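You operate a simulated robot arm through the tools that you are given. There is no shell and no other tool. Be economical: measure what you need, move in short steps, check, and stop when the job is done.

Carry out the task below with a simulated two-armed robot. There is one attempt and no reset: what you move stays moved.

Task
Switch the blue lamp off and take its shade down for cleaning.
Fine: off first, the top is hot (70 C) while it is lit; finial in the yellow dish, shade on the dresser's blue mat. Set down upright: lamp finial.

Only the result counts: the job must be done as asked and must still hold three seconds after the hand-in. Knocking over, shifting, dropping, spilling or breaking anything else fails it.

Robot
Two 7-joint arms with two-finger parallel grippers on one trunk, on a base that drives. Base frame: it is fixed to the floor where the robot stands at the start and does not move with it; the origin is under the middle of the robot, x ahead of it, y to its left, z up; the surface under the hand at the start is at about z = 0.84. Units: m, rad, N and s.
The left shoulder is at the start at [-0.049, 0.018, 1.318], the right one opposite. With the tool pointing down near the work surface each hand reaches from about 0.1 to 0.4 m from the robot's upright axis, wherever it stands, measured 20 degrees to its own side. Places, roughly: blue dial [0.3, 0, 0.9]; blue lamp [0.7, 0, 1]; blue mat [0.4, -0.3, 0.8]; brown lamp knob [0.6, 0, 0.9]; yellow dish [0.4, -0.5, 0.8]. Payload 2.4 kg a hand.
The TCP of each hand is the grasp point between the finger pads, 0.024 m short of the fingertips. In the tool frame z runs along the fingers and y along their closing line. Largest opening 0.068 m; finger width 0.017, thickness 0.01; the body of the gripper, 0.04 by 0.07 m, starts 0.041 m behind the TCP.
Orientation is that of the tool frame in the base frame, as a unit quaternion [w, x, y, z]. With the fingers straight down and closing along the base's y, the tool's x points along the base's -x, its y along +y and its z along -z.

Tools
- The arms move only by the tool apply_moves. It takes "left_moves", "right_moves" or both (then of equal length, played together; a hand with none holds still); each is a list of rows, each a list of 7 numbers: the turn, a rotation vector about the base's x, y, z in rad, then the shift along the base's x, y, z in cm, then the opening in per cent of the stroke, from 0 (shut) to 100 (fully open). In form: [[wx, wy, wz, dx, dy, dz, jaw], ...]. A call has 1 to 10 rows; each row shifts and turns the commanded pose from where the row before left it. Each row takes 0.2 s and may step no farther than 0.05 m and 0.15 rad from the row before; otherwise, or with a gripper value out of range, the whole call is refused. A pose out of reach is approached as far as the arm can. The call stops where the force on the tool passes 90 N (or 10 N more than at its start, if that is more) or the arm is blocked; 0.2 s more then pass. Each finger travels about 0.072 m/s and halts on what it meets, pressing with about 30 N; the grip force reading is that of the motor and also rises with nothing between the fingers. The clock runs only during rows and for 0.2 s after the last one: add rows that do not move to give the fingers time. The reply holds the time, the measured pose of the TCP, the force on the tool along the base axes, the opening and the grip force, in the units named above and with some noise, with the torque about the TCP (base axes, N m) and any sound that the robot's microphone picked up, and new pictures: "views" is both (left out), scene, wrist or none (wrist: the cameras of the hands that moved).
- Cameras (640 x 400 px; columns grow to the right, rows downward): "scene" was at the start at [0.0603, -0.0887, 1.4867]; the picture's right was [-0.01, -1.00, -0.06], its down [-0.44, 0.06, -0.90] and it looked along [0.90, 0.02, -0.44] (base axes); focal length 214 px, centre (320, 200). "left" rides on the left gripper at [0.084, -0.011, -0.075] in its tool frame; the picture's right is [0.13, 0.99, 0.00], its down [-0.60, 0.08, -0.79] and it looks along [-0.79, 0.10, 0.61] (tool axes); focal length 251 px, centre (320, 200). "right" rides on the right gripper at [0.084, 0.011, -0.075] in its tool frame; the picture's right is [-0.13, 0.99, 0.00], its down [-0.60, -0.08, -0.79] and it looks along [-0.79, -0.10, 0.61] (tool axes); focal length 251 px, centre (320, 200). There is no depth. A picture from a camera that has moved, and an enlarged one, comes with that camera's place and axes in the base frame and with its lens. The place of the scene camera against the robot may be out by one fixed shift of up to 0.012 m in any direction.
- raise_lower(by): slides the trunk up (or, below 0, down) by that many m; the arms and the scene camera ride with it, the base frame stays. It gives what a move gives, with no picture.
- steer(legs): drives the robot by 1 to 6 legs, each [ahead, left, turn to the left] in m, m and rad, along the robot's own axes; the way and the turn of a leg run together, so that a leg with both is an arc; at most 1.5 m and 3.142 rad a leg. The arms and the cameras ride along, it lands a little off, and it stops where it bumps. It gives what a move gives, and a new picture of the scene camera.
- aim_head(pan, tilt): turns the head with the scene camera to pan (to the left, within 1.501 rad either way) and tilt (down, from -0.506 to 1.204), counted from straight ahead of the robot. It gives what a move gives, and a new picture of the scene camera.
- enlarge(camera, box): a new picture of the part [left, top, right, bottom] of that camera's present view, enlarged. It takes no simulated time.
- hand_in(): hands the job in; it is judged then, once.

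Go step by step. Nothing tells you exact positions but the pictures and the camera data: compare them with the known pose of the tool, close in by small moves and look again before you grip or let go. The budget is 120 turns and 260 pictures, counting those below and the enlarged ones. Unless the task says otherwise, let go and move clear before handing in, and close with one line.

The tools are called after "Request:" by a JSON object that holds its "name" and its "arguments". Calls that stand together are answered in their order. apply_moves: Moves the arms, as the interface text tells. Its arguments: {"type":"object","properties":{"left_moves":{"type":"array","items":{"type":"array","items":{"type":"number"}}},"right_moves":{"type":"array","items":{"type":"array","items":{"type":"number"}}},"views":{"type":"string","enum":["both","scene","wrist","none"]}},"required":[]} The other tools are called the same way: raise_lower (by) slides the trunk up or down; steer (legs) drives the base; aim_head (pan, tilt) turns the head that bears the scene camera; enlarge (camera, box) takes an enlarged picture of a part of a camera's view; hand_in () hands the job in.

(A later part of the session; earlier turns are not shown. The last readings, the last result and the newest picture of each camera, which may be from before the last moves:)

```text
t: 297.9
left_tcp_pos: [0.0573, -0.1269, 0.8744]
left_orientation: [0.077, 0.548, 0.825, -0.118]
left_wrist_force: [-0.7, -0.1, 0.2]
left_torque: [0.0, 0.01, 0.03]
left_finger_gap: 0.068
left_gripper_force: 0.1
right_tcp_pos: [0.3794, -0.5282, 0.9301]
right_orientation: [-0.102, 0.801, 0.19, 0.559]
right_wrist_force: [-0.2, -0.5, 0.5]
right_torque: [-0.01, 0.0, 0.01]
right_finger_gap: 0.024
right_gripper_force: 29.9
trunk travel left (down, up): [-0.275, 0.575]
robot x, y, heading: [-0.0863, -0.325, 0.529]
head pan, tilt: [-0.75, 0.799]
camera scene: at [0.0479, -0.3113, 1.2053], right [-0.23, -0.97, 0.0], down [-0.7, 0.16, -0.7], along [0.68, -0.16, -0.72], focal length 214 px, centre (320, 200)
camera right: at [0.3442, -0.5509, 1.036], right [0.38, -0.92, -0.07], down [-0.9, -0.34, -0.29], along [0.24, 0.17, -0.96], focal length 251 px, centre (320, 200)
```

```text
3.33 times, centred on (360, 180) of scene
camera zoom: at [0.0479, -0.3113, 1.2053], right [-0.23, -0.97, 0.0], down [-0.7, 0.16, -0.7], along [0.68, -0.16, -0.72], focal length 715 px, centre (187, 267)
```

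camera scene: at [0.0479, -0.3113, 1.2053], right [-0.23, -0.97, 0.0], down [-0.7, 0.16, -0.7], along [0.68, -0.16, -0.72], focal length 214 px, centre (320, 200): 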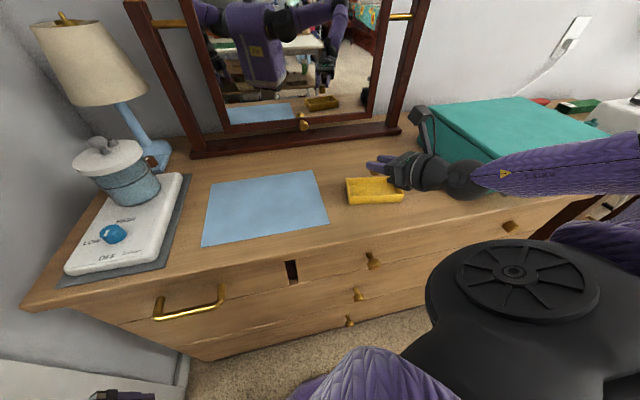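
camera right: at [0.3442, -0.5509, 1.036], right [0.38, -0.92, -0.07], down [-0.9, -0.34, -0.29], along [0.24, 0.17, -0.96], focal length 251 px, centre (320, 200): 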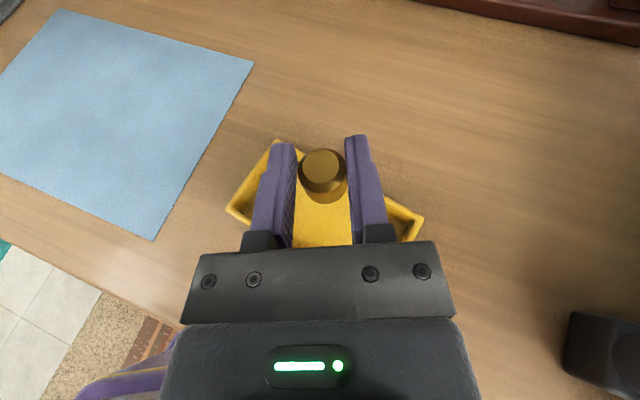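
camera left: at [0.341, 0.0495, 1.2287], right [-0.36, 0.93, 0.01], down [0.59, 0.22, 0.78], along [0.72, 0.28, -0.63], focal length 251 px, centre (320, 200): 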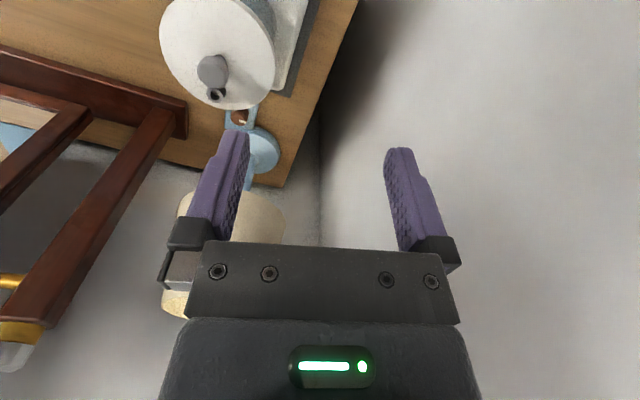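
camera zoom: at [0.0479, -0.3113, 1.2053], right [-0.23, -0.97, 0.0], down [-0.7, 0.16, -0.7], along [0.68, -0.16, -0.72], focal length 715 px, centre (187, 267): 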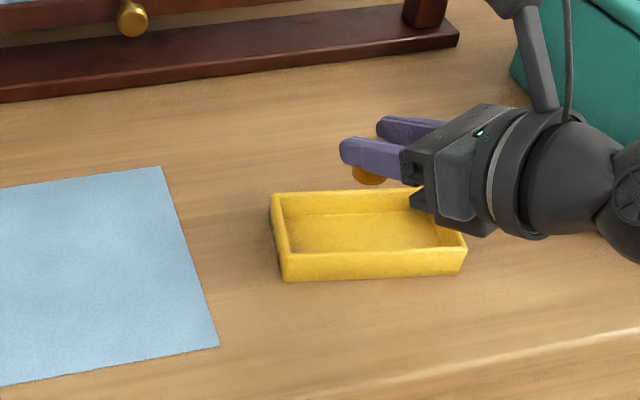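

Finial is inside the dish outline, upright. I lower further in small steps.

Request:
{"name": "apply_moves", "arguments": {"right_moves": [[0, 0, 0, -0.1, 0, -0.6, 10], [0, 0, 0, -0.1, 0, -0.7, 10], [0, 0, 0, -0.1, 0, -0.7, 10], [0, 0, 0, 0, 0, -0.7, 10], [0, 0, 0, 0, 0, -0.7, 10], [0, 0, 0, 0, 0, -0.5, 10], [0, 0, 0, 0, 0, -0.3, 10], [0, 0, 0, 0, 0, -0.3, 10]], "views": "none"}}

Request:
{"name": "apply_moves", "arguments": {"right_moves": [[0, 0, 0, 0, 0, -0.3, 10], [0, 0, 0, 0, 0, 0, 10]], "views": "none"}}

Request:
{"name": "apply_moves", "arguments": {"right_moves": [[0, 0, 0, 0, 0, -0.3, 10], [0, 0, 0, 0, 0, 0, 10]], "views": "wrist"}}

Request:
{"name": "enlarge", "arguments": {"camera": "scene", "box": [320, 150, 440, 220]}}

```text
t: 299.7
left_tcp_pos: [0.0573, -0.1283, 0.873]
left_orientation: [0.077, 0.547, 0.825, -0.117]
left_wrist_force: [-0.1, -0.9, 0.5]
left_torque: [-0.02, -0.03, -0.02]
left_finger_gap: 0.0682
left_gripper_force: 0.0
right_tcp_pos: [0.3748, -0.528, 0.8847]
right_orientation: [-0.101, 0.801, 0.188, 0.559]
right_wrist_force: [-0.6, -0.5, -0.5]
right_torque: [-0.01, 0.0, -0.04]
right_finger_gap: 0.0242
right_gripper_force: 29.6
trunk travel left (down, up): [-0.275, 0.575]
robot x, y, heading: [-0.0834, -0.326, 0.526]
head pan, tilt: [-0.75, 0.799]
```

```text
t: 300.3
left_tcp_pos: [0.0556, -0.1291, 0.8739]
left_orientation: [0.077, 0.547, 0.825, -0.117]
left_wrist_force: [0.0, -0.1, 0.0]
left_torque: [0.0, -0.03, 0.02]
left_finger_gap: 0.0681
left_gripper_force: 0.1
right_tcp_pos: [0.3742, -0.5277, 0.8824]
right_orientation: [-0.102, 0.801, 0.189, 0.559]
right_wrist_force: [-0.4, 0.4, 0.1]
right_torque: [0.02, 0.01, 0.0]
right_finger_gap: 0.0244
right_gripper_force: 29.5
trunk travel left (down, up): [-0.275, 0.575]
robot x, y, heading: [-0.0868, -0.3259, 0.524]
head pan, tilt: [-0.75, 0.799]
```

```text
t: 300.9
left_tcp_pos: [0.0554, -0.1281, 0.8748]
left_orientation: [0.077, 0.548, 0.825, -0.118]
left_wrist_force: [0.7, -0.3, -0.1]
left_torque: [0.01, 0.0, -0.01]
left_finger_gap: 0.0678
left_gripper_force: 0.2
right_tcp_pos: [0.3756, -0.5286, 0.8799]
right_orientation: [-0.103, 0.801, 0.19, 0.558]
right_wrist_force: [0.1, 0.5, -0.3]
right_torque: [-0.04, 0.03, -0.01]
right_finger_gap: 0.0239
right_gripper_force: 30.1
trunk travel left (down, up): [-0.275, 0.575]
robot x, y, heading: [-0.0806, -0.3251, 0.523]
head pan, tilt: [-0.75, 0.799]
camera right: at [0.3409, -0.5512, 0.9856], right [0.38, -0.92, -0.07], down [-0.9, -0.34, -0.29], along [0.24, 0.17, -0.96], focal length 251 px, centre (320, 200)
```

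right: 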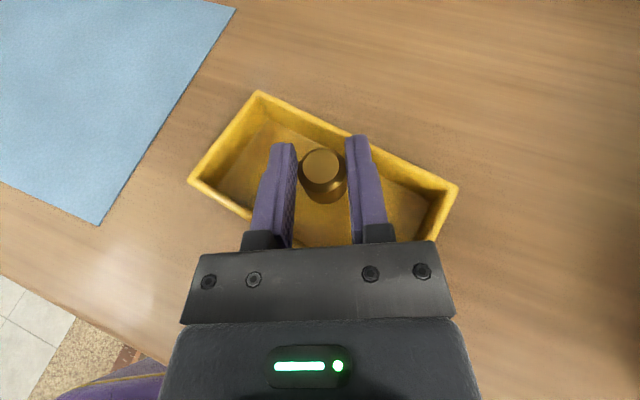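

```text
5.33 times, centred on (380, 185) of scene
camera zoom: at [0.0479, -0.3113, 1.2053], right [-0.23, -0.97, 0.0], down [-0.7, 0.16, -0.7], along [0.68, -0.16, -0.72], focal length 1144 px, centre (0, 280)
```

zoom: 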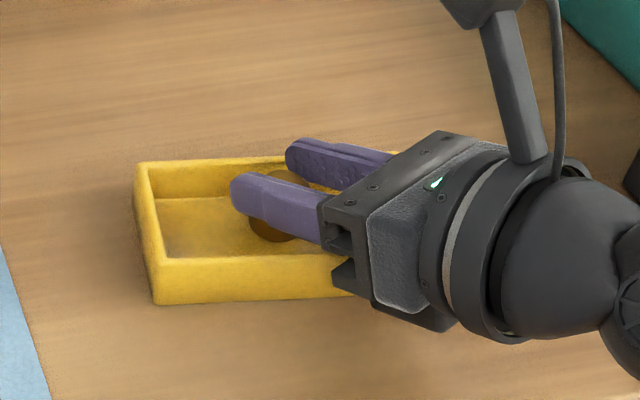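

Request:
{"name": "apply_moves", "arguments": {"right_moves": [[0, 0, 0, 0, 0, -0.2, 10], [0, 0, 0, 0, 0, 0, 10]], "views": "none"}}

Request:
{"name": "apply_moves", "arguments": {"right_moves": [[0, 0, 0, 0, 0, -0.2, 10], [0, 0, 0, 0, 0, 0, 10]], "views": "none"}}

Request:
{"name": "apply_moves", "arguments": {"right_moves": [[0, 0, 0, 0, 0, -0.2, 10], [0, 0, 0, 0, 0, 0, 10]], "views": "none"}}

Request:
{"name": "apply_moves", "arguments": {"right_moves": [[0, 0, 0, 0, 0, -0.2, 10], [0, 0, 0, 0, 0, 0, 10]], "views": "none"}}

Request:
{"name": "enlarge", "arguments": {"camera": "scene", "box": [330, 160, 400, 215]}}

```text
t: 301.5
left_tcp_pos: [0.0563, -0.127, 0.8747]
left_orientation: [0.076, 0.548, 0.825, -0.117]
left_wrist_force: [-0.4, -0.9, -0.8]
left_torque: [0.03, -0.02, 0.0]
left_finger_gap: 0.0679
left_gripper_force: 0.2
right_tcp_pos: [0.3748, -0.5281, 0.8791]
right_orientation: [-0.103, 0.799, 0.19, 0.561]
right_wrist_force: [1.1, -1.9, 13.1]
right_torque: [0.12, -0.09, -0.04]
right_finger_gap: 0.0242
right_gripper_force: 29.7
trunk travel left (down, up): [-0.275, 0.575]
robot x, y, heading: [-0.0841, -0.3267, 0.525]
head pan, tilt: [-0.75, 0.799]
```

```text
t: 302.1
left_tcp_pos: [0.0561, -0.1277, 0.8754]
left_orientation: [0.077, 0.547, 0.825, -0.116]
left_wrist_force: [0.0, -0.5, 0.5]
left_torque: [-0.01, 0.03, -0.02]
left_finger_gap: 0.0679
left_gripper_force: 0.1
right_tcp_pos: [0.375, -0.5285, 0.8756]
right_orientation: [-0.102, 0.8, 0.19, 0.561]
right_wrist_force: [3.2, -3.7, 22.5]
right_torque: [0.11, -0.21, -0.24]
right_finger_gap: 0.0246
right_gripper_force: 30.3
trunk travel left (down, up): [-0.275, 0.575]
robot x, y, heading: [-0.0844, -0.3239, 0.529]
head pan, tilt: [-0.75, 0.799]
```

```text
t: 302.7
left_tcp_pos: [0.0566, -0.1277, 0.8745]
left_orientation: [0.076, 0.548, 0.825, -0.116]
left_wrist_force: [-0.1, -0.9, 0.0]
left_torque: [0.0, -0.02, -0.04]
left_finger_gap: 0.0681
left_gripper_force: 0.1
right_tcp_pos: [0.3736, -0.5275, 0.8736]
right_orientation: [-0.103, 0.8, 0.19, 0.559]
right_wrist_force: [0.6, -2.8, 21.9]
right_torque: [0.13, -0.12, -0.2]
right_finger_gap: 0.024
right_gripper_force: 29.6
trunk travel left (down, up): [-0.275, 0.575]
robot x, y, heading: [-0.0826, -0.3271, 0.522]
head pan, tilt: [-0.75, 0.799]
```

```text
t: 303.3
left_tcp_pos: [0.0551, -0.1277, 0.8739]
left_orientation: [0.077, 0.547, 0.825, -0.116]
left_wrist_force: [-0.1, -0.3, -0.1]
left_torque: [0.0, 0.01, -0.02]
left_finger_gap: 0.0681
left_gripper_force: 0.0
right_tcp_pos: [0.373, -0.5281, 0.873]
right_orientation: [-0.102, 0.8, 0.189, 0.56]
right_wrist_force: [0.2, -2.5, 29.0]
right_torque: [0.13, -0.13, -0.29]
right_finger_gap: 0.0241
right_gripper_force: 30.0
trunk travel left (down, up): [-0.275, 0.575]
robot x, y, heading: [-0.084, -0.3234, 0.525]
head pan, tilt: [-0.75, 0.799]
```

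```text
7.27 times, centred on (365, 188) of scene
camera zoom: at [0.0457, -0.3107, 1.2057], right [-0.23, -0.97, 0.0], down [-0.7, 0.16, -0.7], along [0.68, -0.16, -0.72], focal length 1560 px, centre (-7, 291)
```

zoom: 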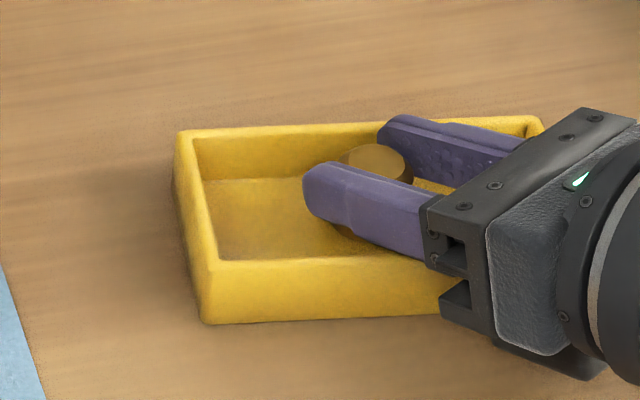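

The finial stands on the dish floor. I ease off, open, rise clear, and drive back to the lamp for the shade.

Request:
{"name": "apply_moves", "arguments": {"right_moves": [[0, 0, 0, 0, 0, 0.3, 10], [0, 0, 0, 0, 0, 0.3, 10], [0, 0, 0, 0, 0, 0, 40], [0, 0, 0, 0, 0, 0, 60], [0, 0, 0, 0, 0, 0, 65], [0, 0, 0, 0, 0, 0.5, 65], [0, 0, 0, 0, 0, 1, 65], [0, 0, 0, 0, 0, 2, 65], [0, 0, 0, 0, 0, 3, 65], [0, 0, 0, 0, 0, 3, 65]], "views": "wrist"}}

Request:
{"name": "raise_lower", "arguments": {"by": 0.25}}

Request:
{"name": "steer", "arguments": {"legs": [[0.099, -0.041, 0], [0, 0, 0.545], [0.207, 0.08, 0]]}}

Request:
{"name": "apply_moves", "arguments": {"right_moves": [[0, 0, -0.14, 0.8, 0, 0, 60], [0, 0, -0.14, 0.8, 0, 0, 60], [0, 0, -0.14, 0.8, 0, 0, 60], [0, 0, -0.14, 0.8, 0, 0, 60], [0, 0, -0.14, 0.8, 0, 0, 60]], "views": "wrist"}}

```text
t: 305.5
left_tcp_pos: [0.0564, -0.1275, 0.8755]
left_orientation: [0.076, 0.548, 0.825, -0.117]
left_wrist_force: [-1.1, 0.0, -0.5]
left_torque: [0.01, 0.02, -0.03]
left_finger_gap: 0.0676
left_gripper_force: 0.0
right_tcp_pos: [0.3753, -0.5302, 0.9717]
right_orientation: [-0.102, 0.801, 0.189, 0.559]
right_wrist_force: [0.1, 0.1, -0.2]
right_torque: [0.02, 0.04, 0.0]
right_finger_gap: 0.0442
right_gripper_force: 0.1
trunk travel left (down, up): [-0.275, 0.575]
robot x, y, heading: [-0.0866, -0.3234, 0.521]
head pan, tilt: [-0.75, 0.799]
camera right: at [0.3411, -0.5514, 1.0783], right [0.38, -0.92, -0.07], down [-0.9, -0.34, -0.29], along [0.24, 0.17, -0.96], focal length 251 px, centre (320, 200)
```

right: 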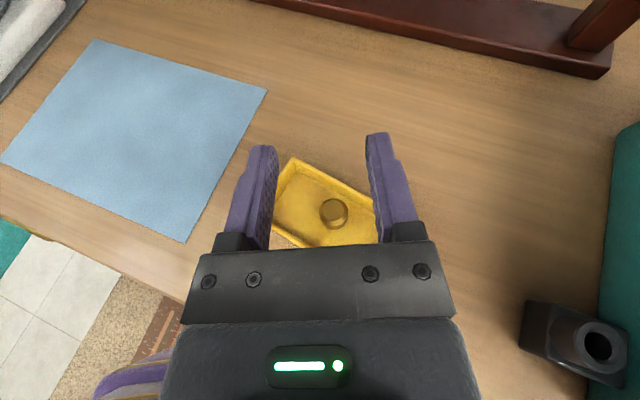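

```text
t: 308.1
left_tcp_pos: [0.0564, -0.1274, 1.1243]
left_orientation: [0.076, 0.548, 0.825, -0.117]
left_wrist_force: [-0.7, 0.3, 0.4]
left_torque: [0.02, 0.0, 0.0]
left_finger_gap: 0.0679
left_gripper_force: 0.0
right_tcp_pos: [0.3747, -0.528, 1.2222]
right_orientation: [-0.102, 0.801, 0.189, 0.559]
right_wrist_force: [-0.5, 0.0, 0.0]
right_torque: [0.0, 0.01, -0.04]
right_finger_gap: 0.044
right_gripper_force: 0.1
trunk travel left (down, up): [-0.525, 0.325]
robot x, y, heading: [-0.0838, -0.3278, 0.523]
head pan, tilt: [-0.75, 0.799]
```

```text
t: 312.1
left_tcp_pos: [0.0658, 0.149, 1.1252]
left_orientation: [0.106, 0.303, 0.943, -0.093]
left_wrist_force: [-0.4, 0.4, -0.4]
left_torque: [0.01, -0.01, 0.0]
left_finger_gap: 0.0682
left_gripper_force: 0.1
right_tcp_pos: [0.5469, -0.0255, 1.2214]
right_orientation: [-0.25, 0.719, 0.4, 0.51]
right_wrist_force: [0.5, 0.2, 0.8]
right_torque: [0.01, -0.02, -0.03]
right_finger_gap: 0.0441
right_gripper_force: 0.2
trunk travel left (down, up): [-0.525, 0.325]
robot x, y, heading: [0.049, -0.0949, 1.073]
head pan, tilt: [-0.75, 0.799]
camera scene: at [0.1416, -0.0446, 1.4572], right [0.32, -0.95, 0.0], down [-0.68, -0.23, -0.7], along [0.66, 0.22, -0.72], focal length 214 px, centre (320, 200)
```

scene: 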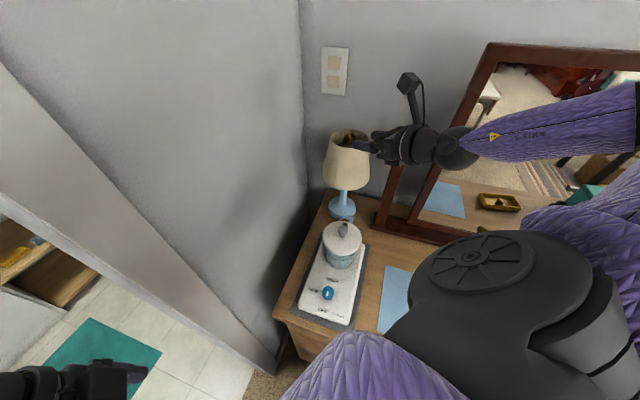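

```text
t: 313.3
left_tcp_pos: [0.0671, 0.1486, 1.1247]
left_orientation: [0.104, 0.304, 0.943, -0.092]
left_wrist_force: [1.1, -0.1, 0.0]
left_torque: [0.01, 0.04, 0.0]
left_finger_gap: 0.0681
left_gripper_force: 0.1
right_tcp_pos: [0.5873, -0.0253, 1.2215]
right_orientation: [-0.06, 0.813, 0.129, 0.565]
right_wrist_force: [-1.1, -0.1, -0.3]
right_torque: [0.01, -0.04, -0.02]
right_finger_gap: 0.041
right_gripper_force: 0.0
trunk travel left (down, up): [-0.525, 0.325]
robot x, y, heading: [0.0506, -0.0933, 1.071]
head pan, tilt: [-0.75, 0.799]
camera right: at [0.5506, -0.043, 1.3285], right [0.23, -0.97, -0.07], down [-0.94, -0.2, -0.29], along [0.26, 0.13, -0.96], focal length 251 px, centre (320, 200)
```

right: 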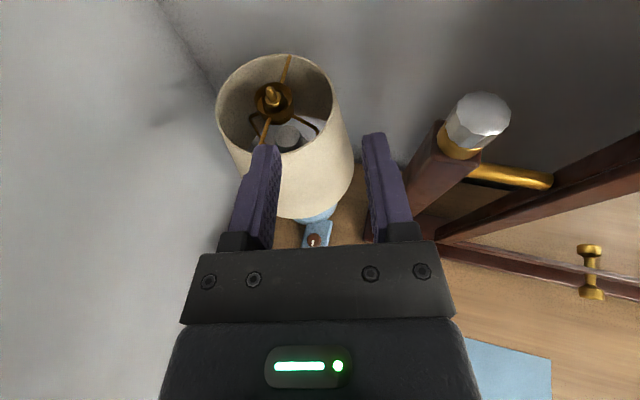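

The finial stands upright in the dish. Now the shade: I move the narrowed jaws above the right side of its top rim.

Request:
{"name": "apply_moves", "arguments": {"right_moves": [[0, 0, 0, 2, 0.3, -0.5, 40], [0, 0, 0, 2, 0.3, -0.5, 30], [0, 0, 0, 2, 0.4, -0.5, 30], [0, 0, 0, 2, 0.4, -0.5, 30], [0, 0, 0, 1.3, 0.2, -0.5, 30]], "views": "wrist"}}

Request:
{"name": "enlarge", "arguments": {"camera": "right", "box": [220, 100, 420, 240]}}

Request:
{"name": "enlarge", "arguments": {"camera": "scene", "box": [300, 90, 420, 200]}}

```text
t: 314.5
left_tcp_pos: [0.0657, 0.1484, 1.1242]
left_orientation: [0.104, 0.303, 0.943, -0.092]
left_wrist_force: [0.8, -0.3, -0.1]
left_torque: [-0.02, 0.01, -0.01]
left_finger_gap: 0.0678
left_gripper_force: 0.0
right_tcp_pos: [0.68, -0.0099, 1.1971]
right_orientation: [-0.06, 0.813, 0.129, 0.565]
right_wrist_force: [0.4, -0.5, 0.3]
right_torque: [-0.03, 0.06, 0.0]
right_finger_gap: 0.0206
right_gripper_force: 0.0
trunk travel left (down, up): [-0.525, 0.325]
robot x, y, heading: [0.0505, -0.0921, 1.07]
head pan, tilt: [-0.75, 0.799]
camera right: at [0.6433, -0.0276, 1.3034], right [0.23, -0.97, -0.07], down [-0.94, -0.2, -0.29], along [0.26, 0.13, -0.96], focal length 251 px, centre (320, 200)
```

right: 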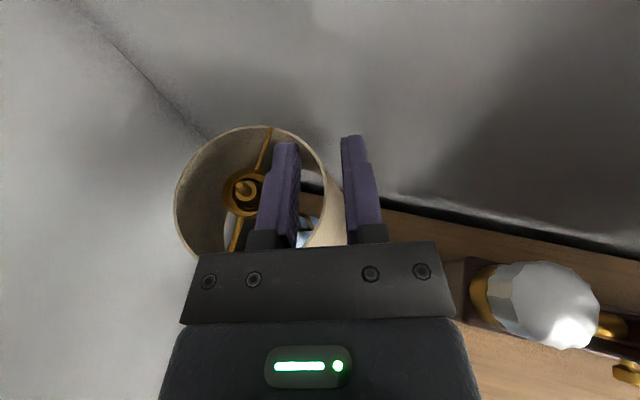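

```text
2.86 times, centred on (320, 170) of right
camera zoom: at [0.6433, -0.0276, 1.3034], right [0.23, -0.97, -0.07], down [-0.94, -0.2, -0.29], along [0.26, 0.13, -0.96], focal length 718 px, centre (320, 286)
```

zoom: 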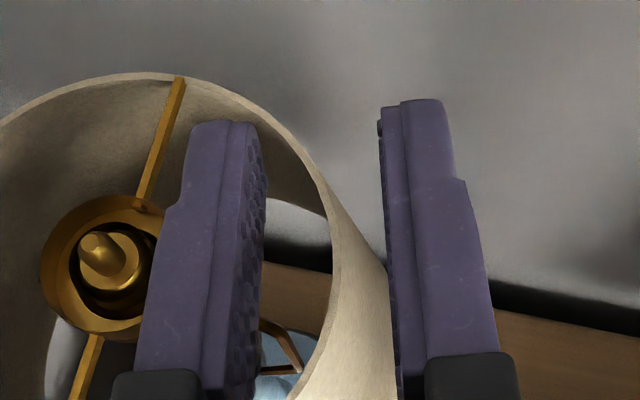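

```text
3.64 times, centred on (360, 145) of scene
camera zoom: at [0.1417, -0.0455, 1.4572], right [0.32, -0.95, 0.0], down [-0.68, -0.23, -0.7], along [0.66, 0.22, -0.72], focal length 780 px, centre (174, 400)
```

zoom: 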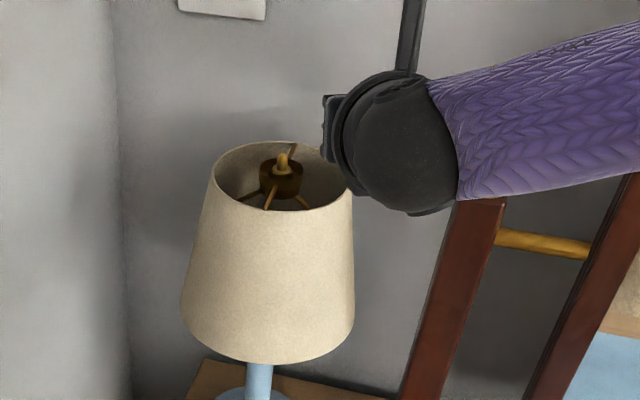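

The rim lies midway between the fingers. I descend, close on the wall and lift slightly.

Request:
{"name": "apply_moves", "arguments": {"right_moves": [[0, 0, 0, 0, 0, -1, 30], [0, 0, 0, 0, 0, -1, 30], [0, 0, 0, 0, 0, -1, 30], [0, 0, 0, 0, 0, -1, 30], [0, 0, 0, 0, 0, -0.5, 30], [0, 0, 0, 0, 0, 0, 0], [0, 0, 0, 0, 0, 0, 0], [0, 0, 0, 0, 0, 0, 0]], "views": "wrist"}}

Request:
{"name": "apply_moves", "arguments": {"right_moves": [[0, 0, 0, 0, 0, 0.3, 0], [0, 0, 0, 0, 0, 0.4, 0], [0, 0, 0, 0, 0, 0.5, 0], [0, 0, 0, 0, 0, 0.5, 0]], "views": "both"}}

Request:
{"name": "enlarge", "arguments": {"camera": "scene", "box": [300, 90, 420, 230]}}

```text
t: 316.3
left_tcp_pos: [0.0663, 0.1486, 1.1241]
left_orientation: [0.105, 0.303, 0.943, -0.091]
left_wrist_force: [-0.9, 0.7, -0.2]
left_torque: [-0.01, 0.0, 0.01]
left_finger_gap: 0.068
left_gripper_force: 0.0
right_tcp_pos: [0.6811, -0.0107, 1.1529]
right_orientation: [-0.06, 0.813, 0.129, 0.565]
right_wrist_force: [0.9, 0.7, 1.5]
right_torque: [-0.17, 0.02, -0.58]
right_finger_gap: 0.0074
right_gripper_force: 29.6
trunk travel left (down, up): [-0.525, 0.325]
robot x, y, heading: [0.0515, -0.0942, 1.078]
head pan, tilt: [-0.75, 0.799]
camera right: at [0.6434, -0.0275, 1.2583], right [0.23, -0.97, -0.07], down [-0.94, -0.2, -0.29], along [0.26, 0.14, -0.96], focal length 251 px, centre (320, 200)
```

right: 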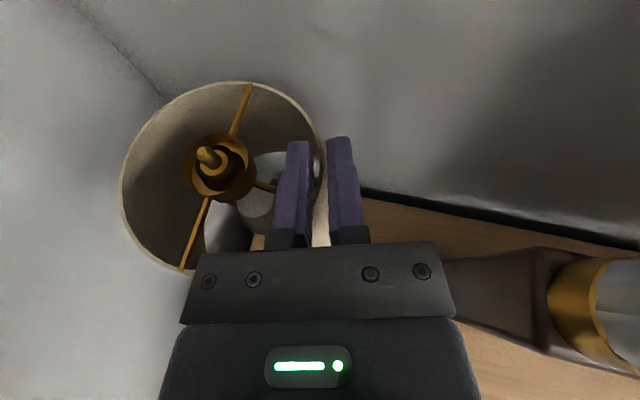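

```text
t: 317.3
left_tcp_pos: [0.066, 0.1499, 1.1243]
left_orientation: [0.105, 0.303, 0.943, -0.091]
left_wrist_force: [0.2, 0.0, 0.7]
left_torque: [0.0, -0.02, -0.01]
left_finger_gap: 0.0681
left_gripper_force: 0.0
right_tcp_pos: [0.6789, -0.0097, 1.1692]
right_orientation: [-0.061, 0.813, 0.13, 0.564]
right_wrist_force: [-0.6, -0.3, 0.5]
right_torque: [-0.04, -0.04, 0.01]
right_finger_gap: 0.0019
right_gripper_force: 26.2
trunk travel left (down, up): [-0.525, 0.325]
robot x, y, heading: [0.048, -0.0913, 1.075]
head pan, tilt: [-0.75, 0.799]
camera scene: at [0.1404, -0.0458, 1.4573], right [0.32, -0.95, 0.0], down [-0.68, -0.23, -0.7], along [0.66, 0.22, -0.72], focal length 214 px, centre (320, 200)
camera right: at [0.6419, -0.0273, 1.2757], right [0.23, -0.97, -0.07], down [-0.94, -0.21, -0.29], along [0.26, 0.14, -0.96], focal length 251 px, centre (320, 200)
```

scene: 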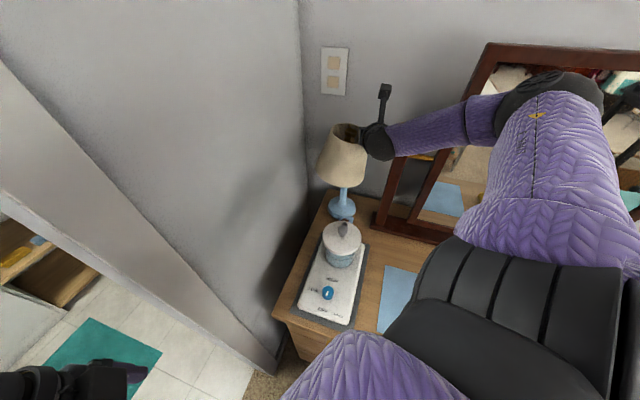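
right: 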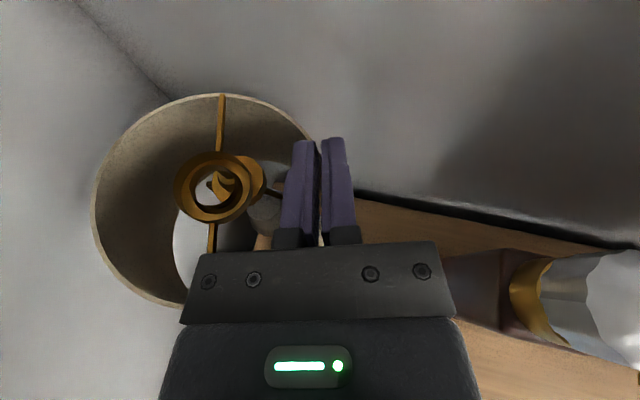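

```text
2.86 times, centred on (360, 160) of scene
camera zoom: at [0.1404, -0.0458, 1.4573], right [0.32, -0.95, 0.0], down [-0.68, -0.23, -0.7], along [0.66, 0.22, -0.72], focal length 613 px, centre (206, 314)
```

zoom: 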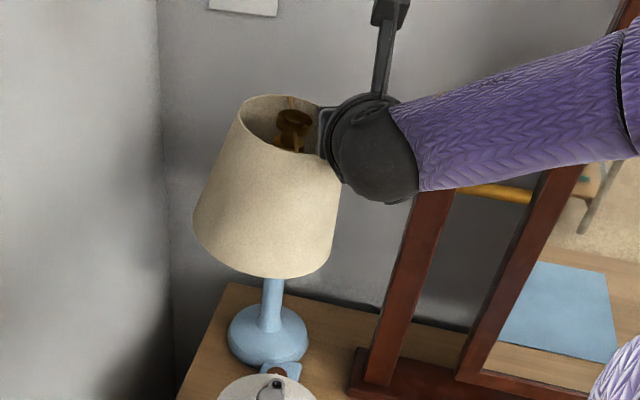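

The wall slipped out of the pads and the shade settled, still on its post, slightly tilted. Its central hub ring is a better, balanced hold; I rise, open, steepen the hand and look from above it.

Request:
{"name": "apply_moves", "arguments": {"right_moves": [[0, 0, 0, 0, 0, 1.5, 0], [0, 0, 0, 0, 0, 2, 0], [0, 0, 0, 0, 0, 2, 40], [-0.022, 0.082, 0, -1, 1.5, 0, 75], [-0.022, 0.082, 0, -0.5, 1.8, 0, 75], [0, 0, 0, 0, 1.6, 0, 75]], "views": "wrist"}}

Request:
{"name": "enlarge", "arguments": {"camera": "right", "box": [220, 80, 420, 240]}}

Request:
{"name": "enlarge", "arguments": {"camera": "scene", "box": [300, 90, 420, 230]}}

```text
t: 318.7
left_tcp_pos: [0.0665, 0.1488, 1.1248]
left_orientation: [0.105, 0.303, 0.943, -0.092]
left_wrist_force: [0.2, 0.0, 0.7]
left_torque: [-0.01, 0.02, -0.01]
left_finger_gap: 0.0679
left_gripper_force: 0.1
right_tcp_pos: [0.666, 0.0384, 1.224]
right_orientation: [-0.053, 0.858, 0.137, 0.493]
right_wrist_force: [-0.3, -0.1, -0.5]
right_torque: [0.04, -0.01, 0.02]
right_finger_gap: 0.0508
right_gripper_force: 0.0
trunk travel left (down, up): [-0.525, 0.325]
robot x, y, heading: [0.052, -0.0901, 1.076]
head pan, tilt: [-0.75, 0.799]
camera right: at [0.6458, 0.0262, 1.3357], right [0.22, -0.97, -0.07], down [-0.97, -0.21, -0.12], along [0.1, 0.09, -0.99], focal length 251 px, centre (320, 200)
```

right: 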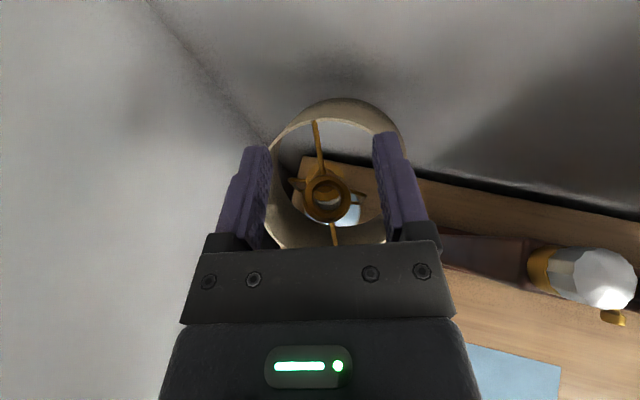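

```text
2.50 times, centred on (320, 160) of right
camera zoom: at [0.6458, 0.0262, 1.3357], right [0.22, -0.97, -0.07], down [-0.97, -0.21, -0.12], along [0.1, 0.09, -0.99], focal length 629 px, centre (320, 300)
```

zoom: 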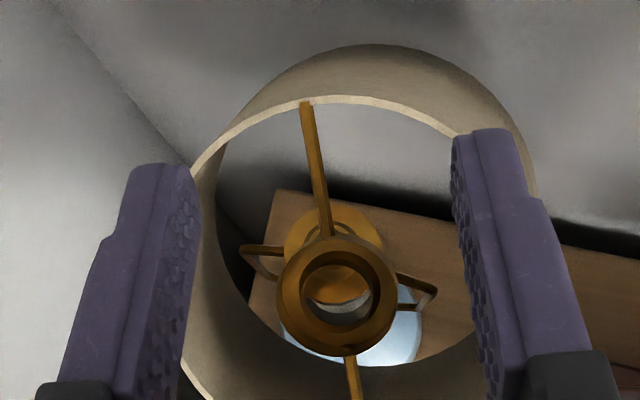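

```text
2.86 times, centred on (360, 160) of scene
camera zoom: at [0.1416, -0.0452, 1.4572], right [0.32, -0.95, 0.0], down [-0.68, -0.23, -0.7], along [0.66, 0.22, -0.72], focal length 613 px, centre (206, 314)
5 turns are left
```

zoom: 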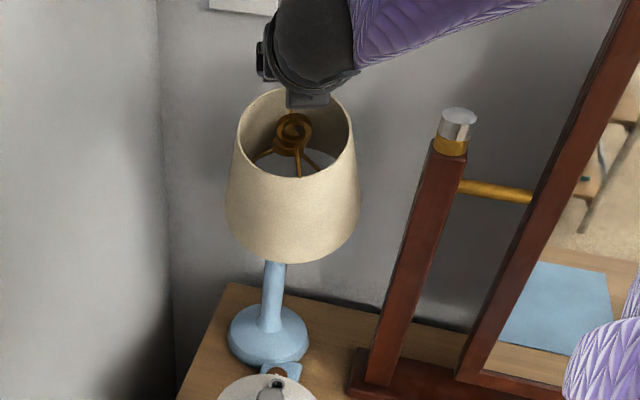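

The shade leans off its post; its hub ring is right below the jaws at about (0.664, 0.036, 1.167). I lower onto it, close on the ring, and lift slowly clear of the post.

Request:
{"name": "apply_moves", "arguments": {"right_moves": [[0, 0, 0, -0.3, -0.2, -1, 70], [0, 0, 0, -0.3, -0.2, -1, 70], [0, 0, 0, 0, 0, -1, 70], [0, 0, 0, 0, 0, -1, 70], [0, 0, 0, 0, 0, -0.6, 70], [0, 0, 0, 0, 0, -0.5, 70], [0, 0, 0, 0, 0, 0, 40], [0, 0, 0, 0, 0, 0, 10], [0, 0, 0, 0, 0, 0, 0], [0, 0, 0, 0, 0, 0, 0]], "views": "wrist"}}

Request:
{"name": "apply_moves", "arguments": {"right_moves": [[0, 0, 0, 0, 0, 0.3, 0], [0, 0, 0, 0, 0, 0.4, 0], [0, 0, 0, 0, 0, 0.5, 0], [0, 0, 0, 0, 0, 0.5, 0], [0, 0, 0, 0, 0, 0.5, 0], [0, 0, 0, 0, 0, 0.5, 0], [0, 0, 0, 0, 0, 0.5, 0]], "views": "wrist"}}

Request:
{"name": "raise_lower", "arguments": {"by": 0.17}}

Request:
{"name": "aim_head", "arguments": {"pan": -0.75, "tilt": 0.6}}

Request:
{"name": "enlarge", "arguments": {"camera": "right", "box": [120, 40, 520, 280]}}

```text
t: 320.9
left_tcp_pos: [0.0675, 0.1485, 1.1243]
left_orientation: [0.104, 0.303, 0.943, -0.092]
left_wrist_force: [-0.3, 0.4, -0.6]
left_torque: [0.03, 0.0, -0.02]
left_finger_gap: 0.0681
left_gripper_force: 0.2
right_tcp_pos: [0.6588, 0.0346, 1.174]
right_orientation: [-0.053, 0.857, 0.137, 0.494]
right_wrist_force: [0.5, -0.6, 0.0]
right_torque: [0.01, 0.02, 0.02]
right_finger_gap: 0.0349
right_gripper_force: 29.9
trunk travel left (down, up): [-0.525, 0.325]
robot x, y, heading: [0.0502, -0.0924, 1.072]
head pan, tilt: [-0.75, 0.799]
camera right: at [0.6402, 0.0223, 1.2847], right [0.22, -0.97, -0.07], down [-0.97, -0.21, -0.12], along [0.1, 0.09, -0.99], focal length 251 px, centre (320, 200)
```

right: 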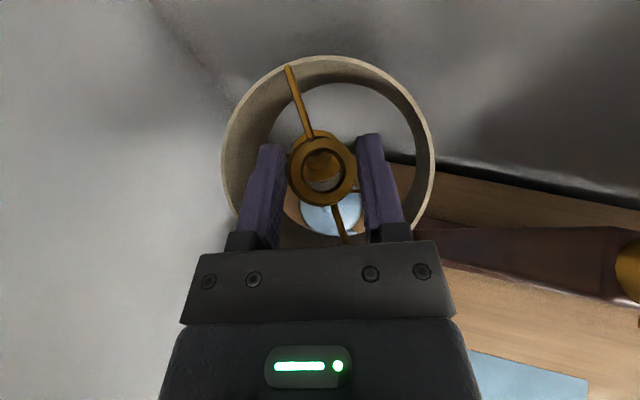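

```text
t: 322.5
left_tcp_pos: [0.0663, 0.1488, 1.1245]
left_orientation: [0.105, 0.303, 0.943, -0.091]
left_wrist_force: [-0.1, 0.0, 0.6]
left_torque: [0.01, 0.02, 0.02]
left_finger_gap: 0.0681
left_gripper_force: 0.1
right_tcp_pos: [0.6593, 0.035, 1.206]
right_orientation: [-0.053, 0.858, 0.136, 0.493]
right_wrist_force: [-0.8, 0.0, 0.3]
right_torque: [-0.03, -0.02, -0.04]
right_finger_gap: 0.0352
right_gripper_force: 30.5
trunk travel left (down, up): [-0.525, 0.325]
robot x, y, heading: [0.0515, -0.0907, 1.072]
head pan, tilt: [-0.75, 0.799]
camera right: at [0.6402, 0.0224, 1.3171], right [0.22, -0.97, -0.07], down [-0.97, -0.21, -0.12], along [0.1, 0.09, -0.99], focal length 251 px, centre (320, 200)
```

right: 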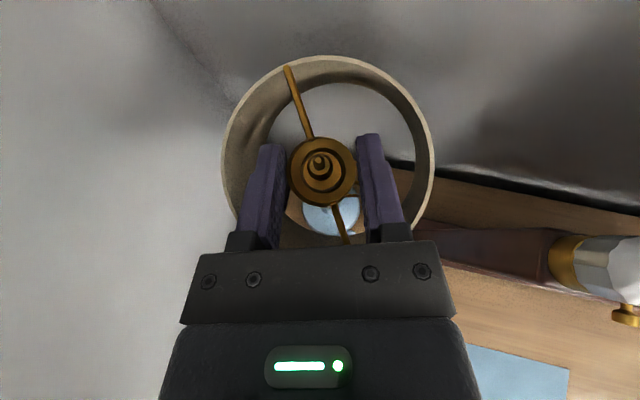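

```text
t: 324.4
left_tcp_pos: [0.0672, 0.1486, 1.294]
left_orientation: [0.105, 0.304, 0.943, -0.092]
left_wrist_force: [0.7, 0.1, 0.4]
left_torque: [-0.02, -0.02, 0.0]
left_finger_gap: 0.0681
left_gripper_force: 0.0
right_tcp_pos: [0.6587, 0.0344, 1.3741]
right_orientation: [-0.053, 0.857, 0.137, 0.493]
right_wrist_force: [-0.7, 0.3, 0.0]
right_torque: [0.01, 0.03, -0.01]
right_finger_gap: 0.0351
right_gripper_force: 29.9
trunk travel left (down, up): [-0.695, 0.155]
robot x, y, heading: [0.0493, -0.0923, 1.07]
head pan, tilt: [-0.75, 0.799]
```

```text
t: 325.2
left_tcp_pos: [0.0657, 0.1487, 1.2954]
left_orientation: [0.105, 0.303, 0.943, -0.093]
left_wrist_force: [0.4, -0.5, 0.0]
left_torque: [0.0, -0.02, -0.01]
left_finger_gap: 0.068
left_gripper_force: 0.0
right_tcp_pos: [0.6594, 0.0351, 1.3754]
right_orientation: [-0.053, 0.857, 0.136, 0.494]
right_wrist_force: [-0.9, -0.3, -0.7]
right_torque: [0.01, 0.01, -0.01]
right_finger_gap: 0.0347
right_gripper_force: 29.5
trunk travel left (down, up): [-0.695, 0.155]
robot x, y, heading: [0.0538, -0.0938, 1.074]
head pan, tilt: [-0.75, 0.6]
camera scene: at [0.1455, -0.0493, 1.6442], right [0.32, -0.95, 0.0], down [-0.54, -0.18, -0.82], along [0.78, 0.26, -0.57], focal length 214 px, centre (320, 200)
```

scene: 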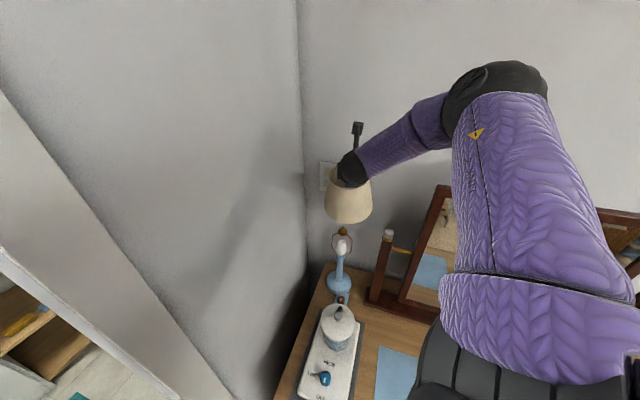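

```text
1.60 times, centred on (320, 160) of right
camera zoom: at [0.6401, 0.0224, 1.4866], right [0.22, -0.97, -0.07], down [-0.97, -0.21, -0.12], along [0.1, 0.09, -0.99], focal length 402 px, centre (320, 264)
4 turns are left
```

zoom: 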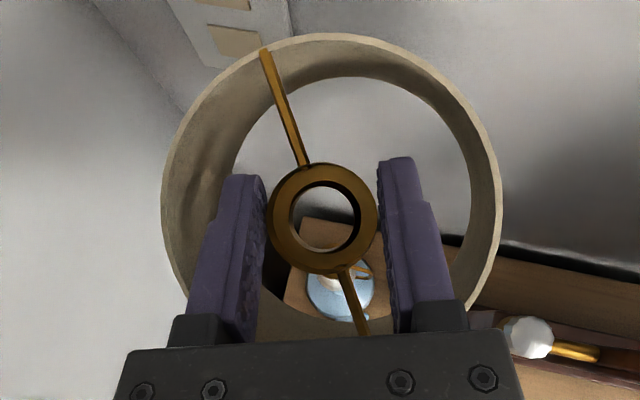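

The shade is off, hanging level from its hub ring; the lamp stands. I drive so it comes over the mat's centre (~(0.40, -0.265)) and lower it part way.

Request:
{"name": "steer", "arguments": {"legs": [[-0.285, 0.157, 0], [0, 0, -0.2]]}}

Request:
{"name": "raise_lower", "arguments": {"by": -0.3}}

Request:
{"name": "aim_head", "arguments": {"pan": -0.85, "tilt": 0.6}}

Request:
{"name": "enlarge", "arguments": {"camera": "right", "box": [0, 0, 640, 400]}}

Request:
{"name": "enlarge", "arguments": {"camera": "scene", "box": [220, 120, 480, 330]}}

```text
t: 328.1
left_tcp_pos: [-0.1598, -0.0363, 1.2945]
left_orientation: [0.096, 0.395, 0.908, -0.102]
left_wrist_force: [0.3, -0.5, -0.2]
left_torque: [0.01, 0.0, -0.03]
left_finger_gap: 0.0681
left_gripper_force: 0.0
right_tcp_pos: [0.3989, -0.2642, 1.3752]
right_orientation: [-0.003, 0.867, 0.05, 0.495]
right_wrist_force: [-0.7, 0.4, -0.6]
right_torque: [0.0, 0.03, -0.03]
right_finger_gap: 0.0346
right_gripper_force: 29.8
trunk travel left (down, up): [-0.695, 0.155]
robot x, y, heading: [-0.2224, -0.269, 0.871]
head pan, tilt: [-0.75, 0.6]
camera scene: at [-0.1235, -0.2453, 1.6442], right [0.12, -0.99, 0.0], down [-0.56, -0.07, -0.82], along [0.82, 0.1, -0.57], focal length 214 px, centre (320, 200)
```

scene: 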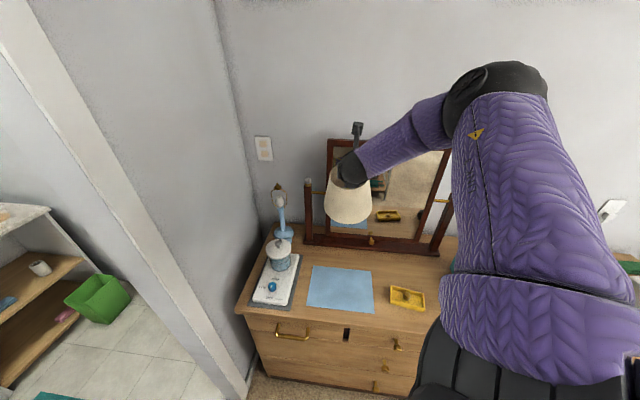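

```text
t: 331.1
left_tcp_pos: [-0.1618, -0.0374, 0.9951]
left_orientation: [0.095, 0.395, 0.908, -0.102]
left_wrist_force: [0.0, 0.2, 0.0]
left_torque: [0.0, 0.01, -0.01]
left_finger_gap: 0.068
left_gripper_force: 0.2
right_tcp_pos: [0.3978, -0.2654, 1.0745]
right_orientation: [-0.003, 0.867, 0.05, 0.496]
right_wrist_force: [-0.6, -0.2, -0.2]
right_torque: [-0.01, -0.03, 0.03]
right_finger_gap: 0.0344
right_gripper_force: 29.9
trunk travel left (down, up): [-0.395, 0.455]
robot x, y, heading: [-0.2256, -0.2686, 0.876]
head pan, tilt: [-0.75, 0.6]
```

```text
t: 331.8
left_tcp_pos: [-0.1611, -0.0379, 0.9945]
left_orientation: [0.095, 0.395, 0.908, -0.102]
left_wrist_force: [-0.8, -0.7, -0.2]
left_torque: [0.0, -0.01, 0.0]
left_finger_gap: 0.0682
left_gripper_force: 0.2
right_tcp_pos: [0.3979, -0.265, 1.0752]
right_orientation: [-0.004, 0.867, 0.051, 0.497]
right_wrist_force: [0.2, -0.7, -1.4]
right_torque: [-0.02, 0.05, -0.01]
right_finger_gap: 0.0345
right_gripper_force: 30.0
trunk travel left (down, up): [-0.395, 0.455]
robot x, y, heading: [-0.2232, -0.2678, 0.875]
head pan, tilt: [-0.85, 0.6]
camera scene: at [-0.1097, -0.2378, 1.3434], right [0.02, -1.0, 0.0], down [-0.56, -0.01, -0.82], along [0.82, 0.02, -0.57], focal length 214 px, centre (320, 200)
```

scene: 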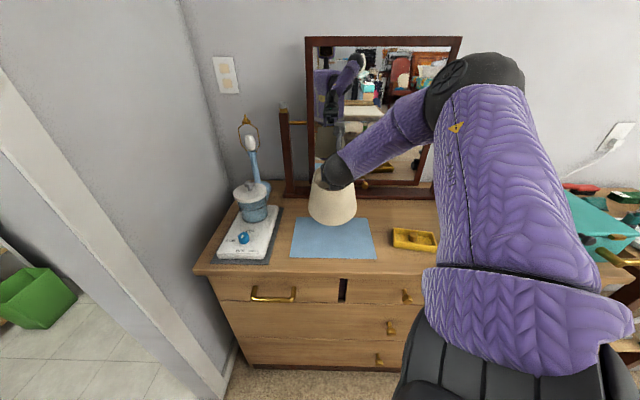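

```text
1.00 times, centred on (320, 200) of right (not enlarged: the box is as wide or as high as the picture)
camera zoom: at [0.3762, -0.274, 1.1866], right [0.03, -1.0, -0.07], down [-0.99, -0.02, -0.12], along [0.12, 0.07, -0.99], focal length 251 px, centre (320, 200)
```

zoom: 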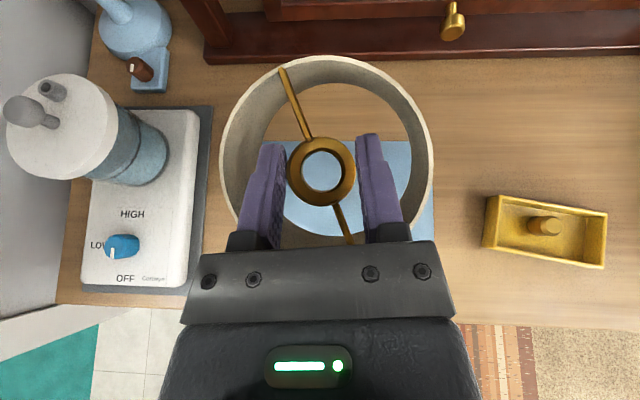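

```text
1.90 times, centred on (350, 225) of scene
camera zoom: at [-0.1097, -0.2378, 1.3434], right [0.02, -1.0, 0.0], down [-0.56, -0.01, -0.82], along [0.82, 0.02, -0.57], focal length 408 px, centre (263, 152)
3 turns are left
```

zoom: 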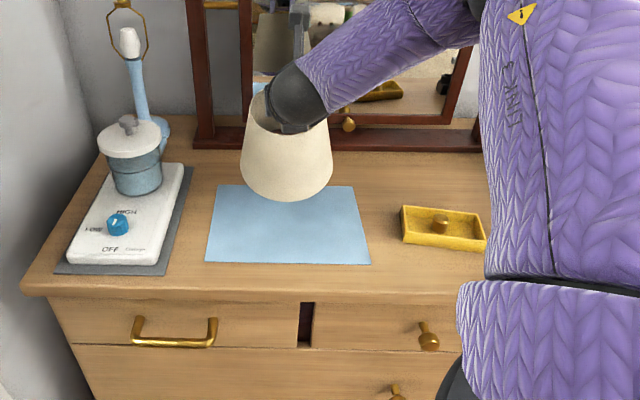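

Finial is still upright in the dish. The shade hangs ~17° pitched (bottom forward) over the mat; I level it by pitching the hand, then lower to just above the mat.

Request:
{"name": "apply_moves", "arguments": {"right_moves": [[0, 0.07, 0, 0, 0, 0, 0], [0, 0.075, 0, 0, 0, 0, 0], [0, 0.075, 0, 0, 0, 0, 0], [0, 0.07, 0, 0, 0, 0, 0], [0, 0, 0, 0, 0, -0.5, 0], [0, 0, 0, 0, 0, -0.8, 0], [0, 0, 0, 0, 0, -0.9, 0], [0, 0, 0, 0, 0, -0.9, 0], [0, 0, 0, 0, 0, -0.9, 0], [0, 0, 0, 0, 0, -0.8, 0]], "views": "none"}}

Request:
{"name": "apply_moves", "arguments": {"right_moves": [[0, 0, 0, 0, 0, -0.6, 0], [0, 0, 0, 0, 0, -0.6, 0], [0, 0, 0, 0, 0, -0.5, 0], [0, 0, 0, 0, 0, 0, 0]], "views": "none"}}

Request:
{"name": "apply_moves", "arguments": {"right_moves": [[0, 0, 0, 0, 0, -0.4, 0], [0, 0, 0, 0, 0, 0, 0]], "views": "none"}}

Request:
{"name": "apply_moves", "arguments": {"right_moves": [[0, 0, 0, 0, 0, -0.4, 0], [0, 0, 0, 0, 0, 0, 0]], "views": "both"}}

Request:
{"name": "enlarge", "arguments": {"camera": "scene", "box": [270, 150, 390, 270]}}

```text
t: 334.0
left_tcp_pos: [-0.1607, -0.0365, 0.9948]
left_orientation: [0.096, 0.394, 0.908, -0.102]
left_wrist_force: [0.6, -0.3, 0.8]
left_torque: [0.01, 0.02, -0.02]
left_finger_gap: 0.0676
left_gripper_force: 0.0
right_tcp_pos: [0.3976, -0.2652, 1.0267]
right_orientation: [-0.011, 0.93, 0.049, 0.365]
right_wrist_force: [1.1, 1.1, -1.2]
right_torque: [-0.02, 0.0, -0.02]
right_finger_gap: 0.0342
right_gripper_force: 30.6
trunk travel left (down, up): [-0.395, 0.455]
robot x, y, heading: [-0.2237, -0.2685, 0.877]
head pan, tilt: [-0.85, 0.6]
```

```text
t: 335.0
left_tcp_pos: [-0.1613, -0.0368, 0.9939]
left_orientation: [0.095, 0.395, 0.908, -0.102]
left_wrist_force: [-0.5, 0.6, -0.8]
left_torque: [-0.01, 0.0, 0.0]
left_finger_gap: 0.0682
left_gripper_force: 0.0
right_tcp_pos: [0.3967, -0.2655, 1.0089]
right_orientation: [-0.011, 0.929, 0.049, 0.366]
right_wrist_force: [0.6, -0.4, -0.4]
right_torque: [0.02, -0.04, -0.03]
right_finger_gap: 0.0342
right_gripper_force: 30.3
trunk travel left (down, up): [-0.395, 0.455]
robot x, y, heading: [-0.2245, -0.2711, 0.875]
head pan, tilt: [-0.85, 0.6]
```

```text
t: 335.6
left_tcp_pos: [-0.1617, -0.0371, 0.9947]
left_orientation: [0.096, 0.395, 0.908, -0.102]
left_wrist_force: [-0.7, -0.5, -0.2]
left_torque: [0.04, -0.02, 0.0]
left_finger_gap: 0.0679
left_gripper_force: 0.1
right_tcp_pos: [0.3977, -0.2651, 1.0057]
right_orientation: [-0.011, 0.929, 0.05, 0.366]
right_wrist_force: [-0.1, -0.5, -1.1]
right_torque: [-0.01, 0.02, 0.01]
right_finger_gap: 0.0339
right_gripper_force: 30.1
trunk travel left (down, up): [-0.395, 0.455]
robot x, y, heading: [-0.2217, -0.2719, 0.871]
head pan, tilt: [-0.85, 0.6]
```

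```text
t: 336.2
left_tcp_pos: [-0.1606, -0.0362, 0.9937]
left_orientation: [0.095, 0.395, 0.908, -0.103]
left_wrist_force: [1.0, 0.5, 0.0]
left_torque: [0.01, 0.0, 0.0]
left_finger_gap: 0.0679
left_gripper_force: 0.2
right_tcp_pos: [0.3981, -0.2652, 1.0024]
right_orientation: [-0.011, 0.929, 0.049, 0.366]
right_wrist_force: [0.0, -0.7, 0.9]
right_torque: [-0.05, 0.0, 0.02]
right_finger_gap: 0.0339
right_gripper_force: 30.1
trunk travel left (down, up): [-0.395, 0.455]
robot x, y, heading: [-0.2265, -0.2672, 0.873]
head pan, tilt: [-0.85, 0.6]
camera scene: at [-0.1096, -0.2379, 1.3434], right [0.02, -1.0, 0.0], down [-0.56, -0.01, -0.82], along [0.82, 0.02, -0.57], focal length 214 px, centre (320, 200)
camera right: at [0.409, -0.274, 1.1149], right [0.01, -1.0, -0.07], down [-0.99, -0.02, 0.17], along [-0.17, 0.07, -0.98], focal length 251 px, centre (320, 200)
```

scene: 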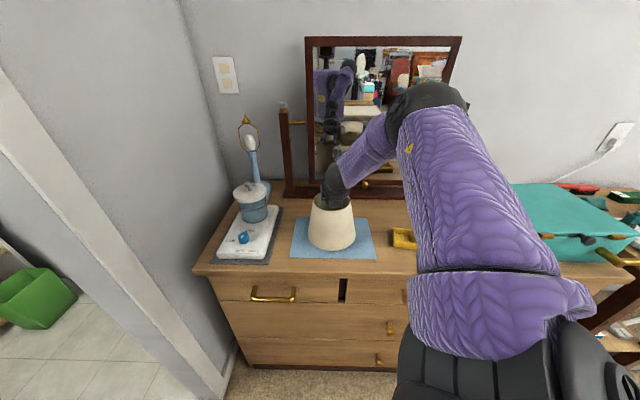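
right: 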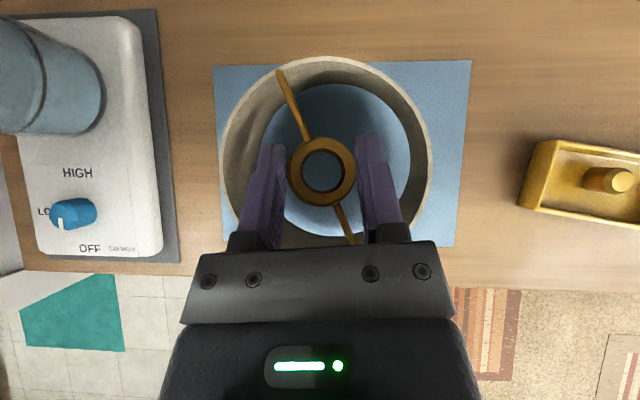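

```text
3.33 times, centred on (330, 210) of scene
camera zoom: at [-0.1096, -0.2379, 1.3434], right [0.02, -1.0, 0.0], down [-0.56, -0.01, -0.82], along [0.82, 0.02, -0.57], focal length 715 px, centre (287, 167)
2 turns are left
```

zoom: 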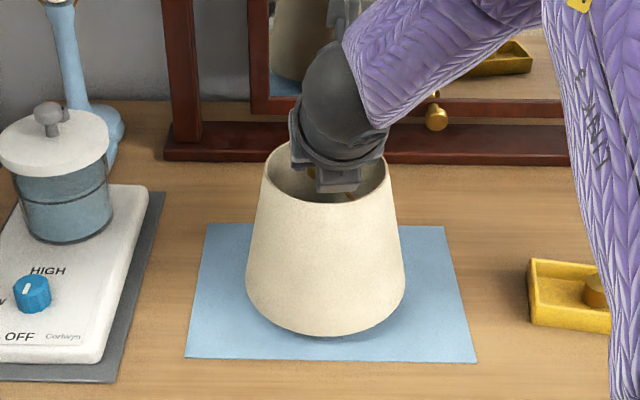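

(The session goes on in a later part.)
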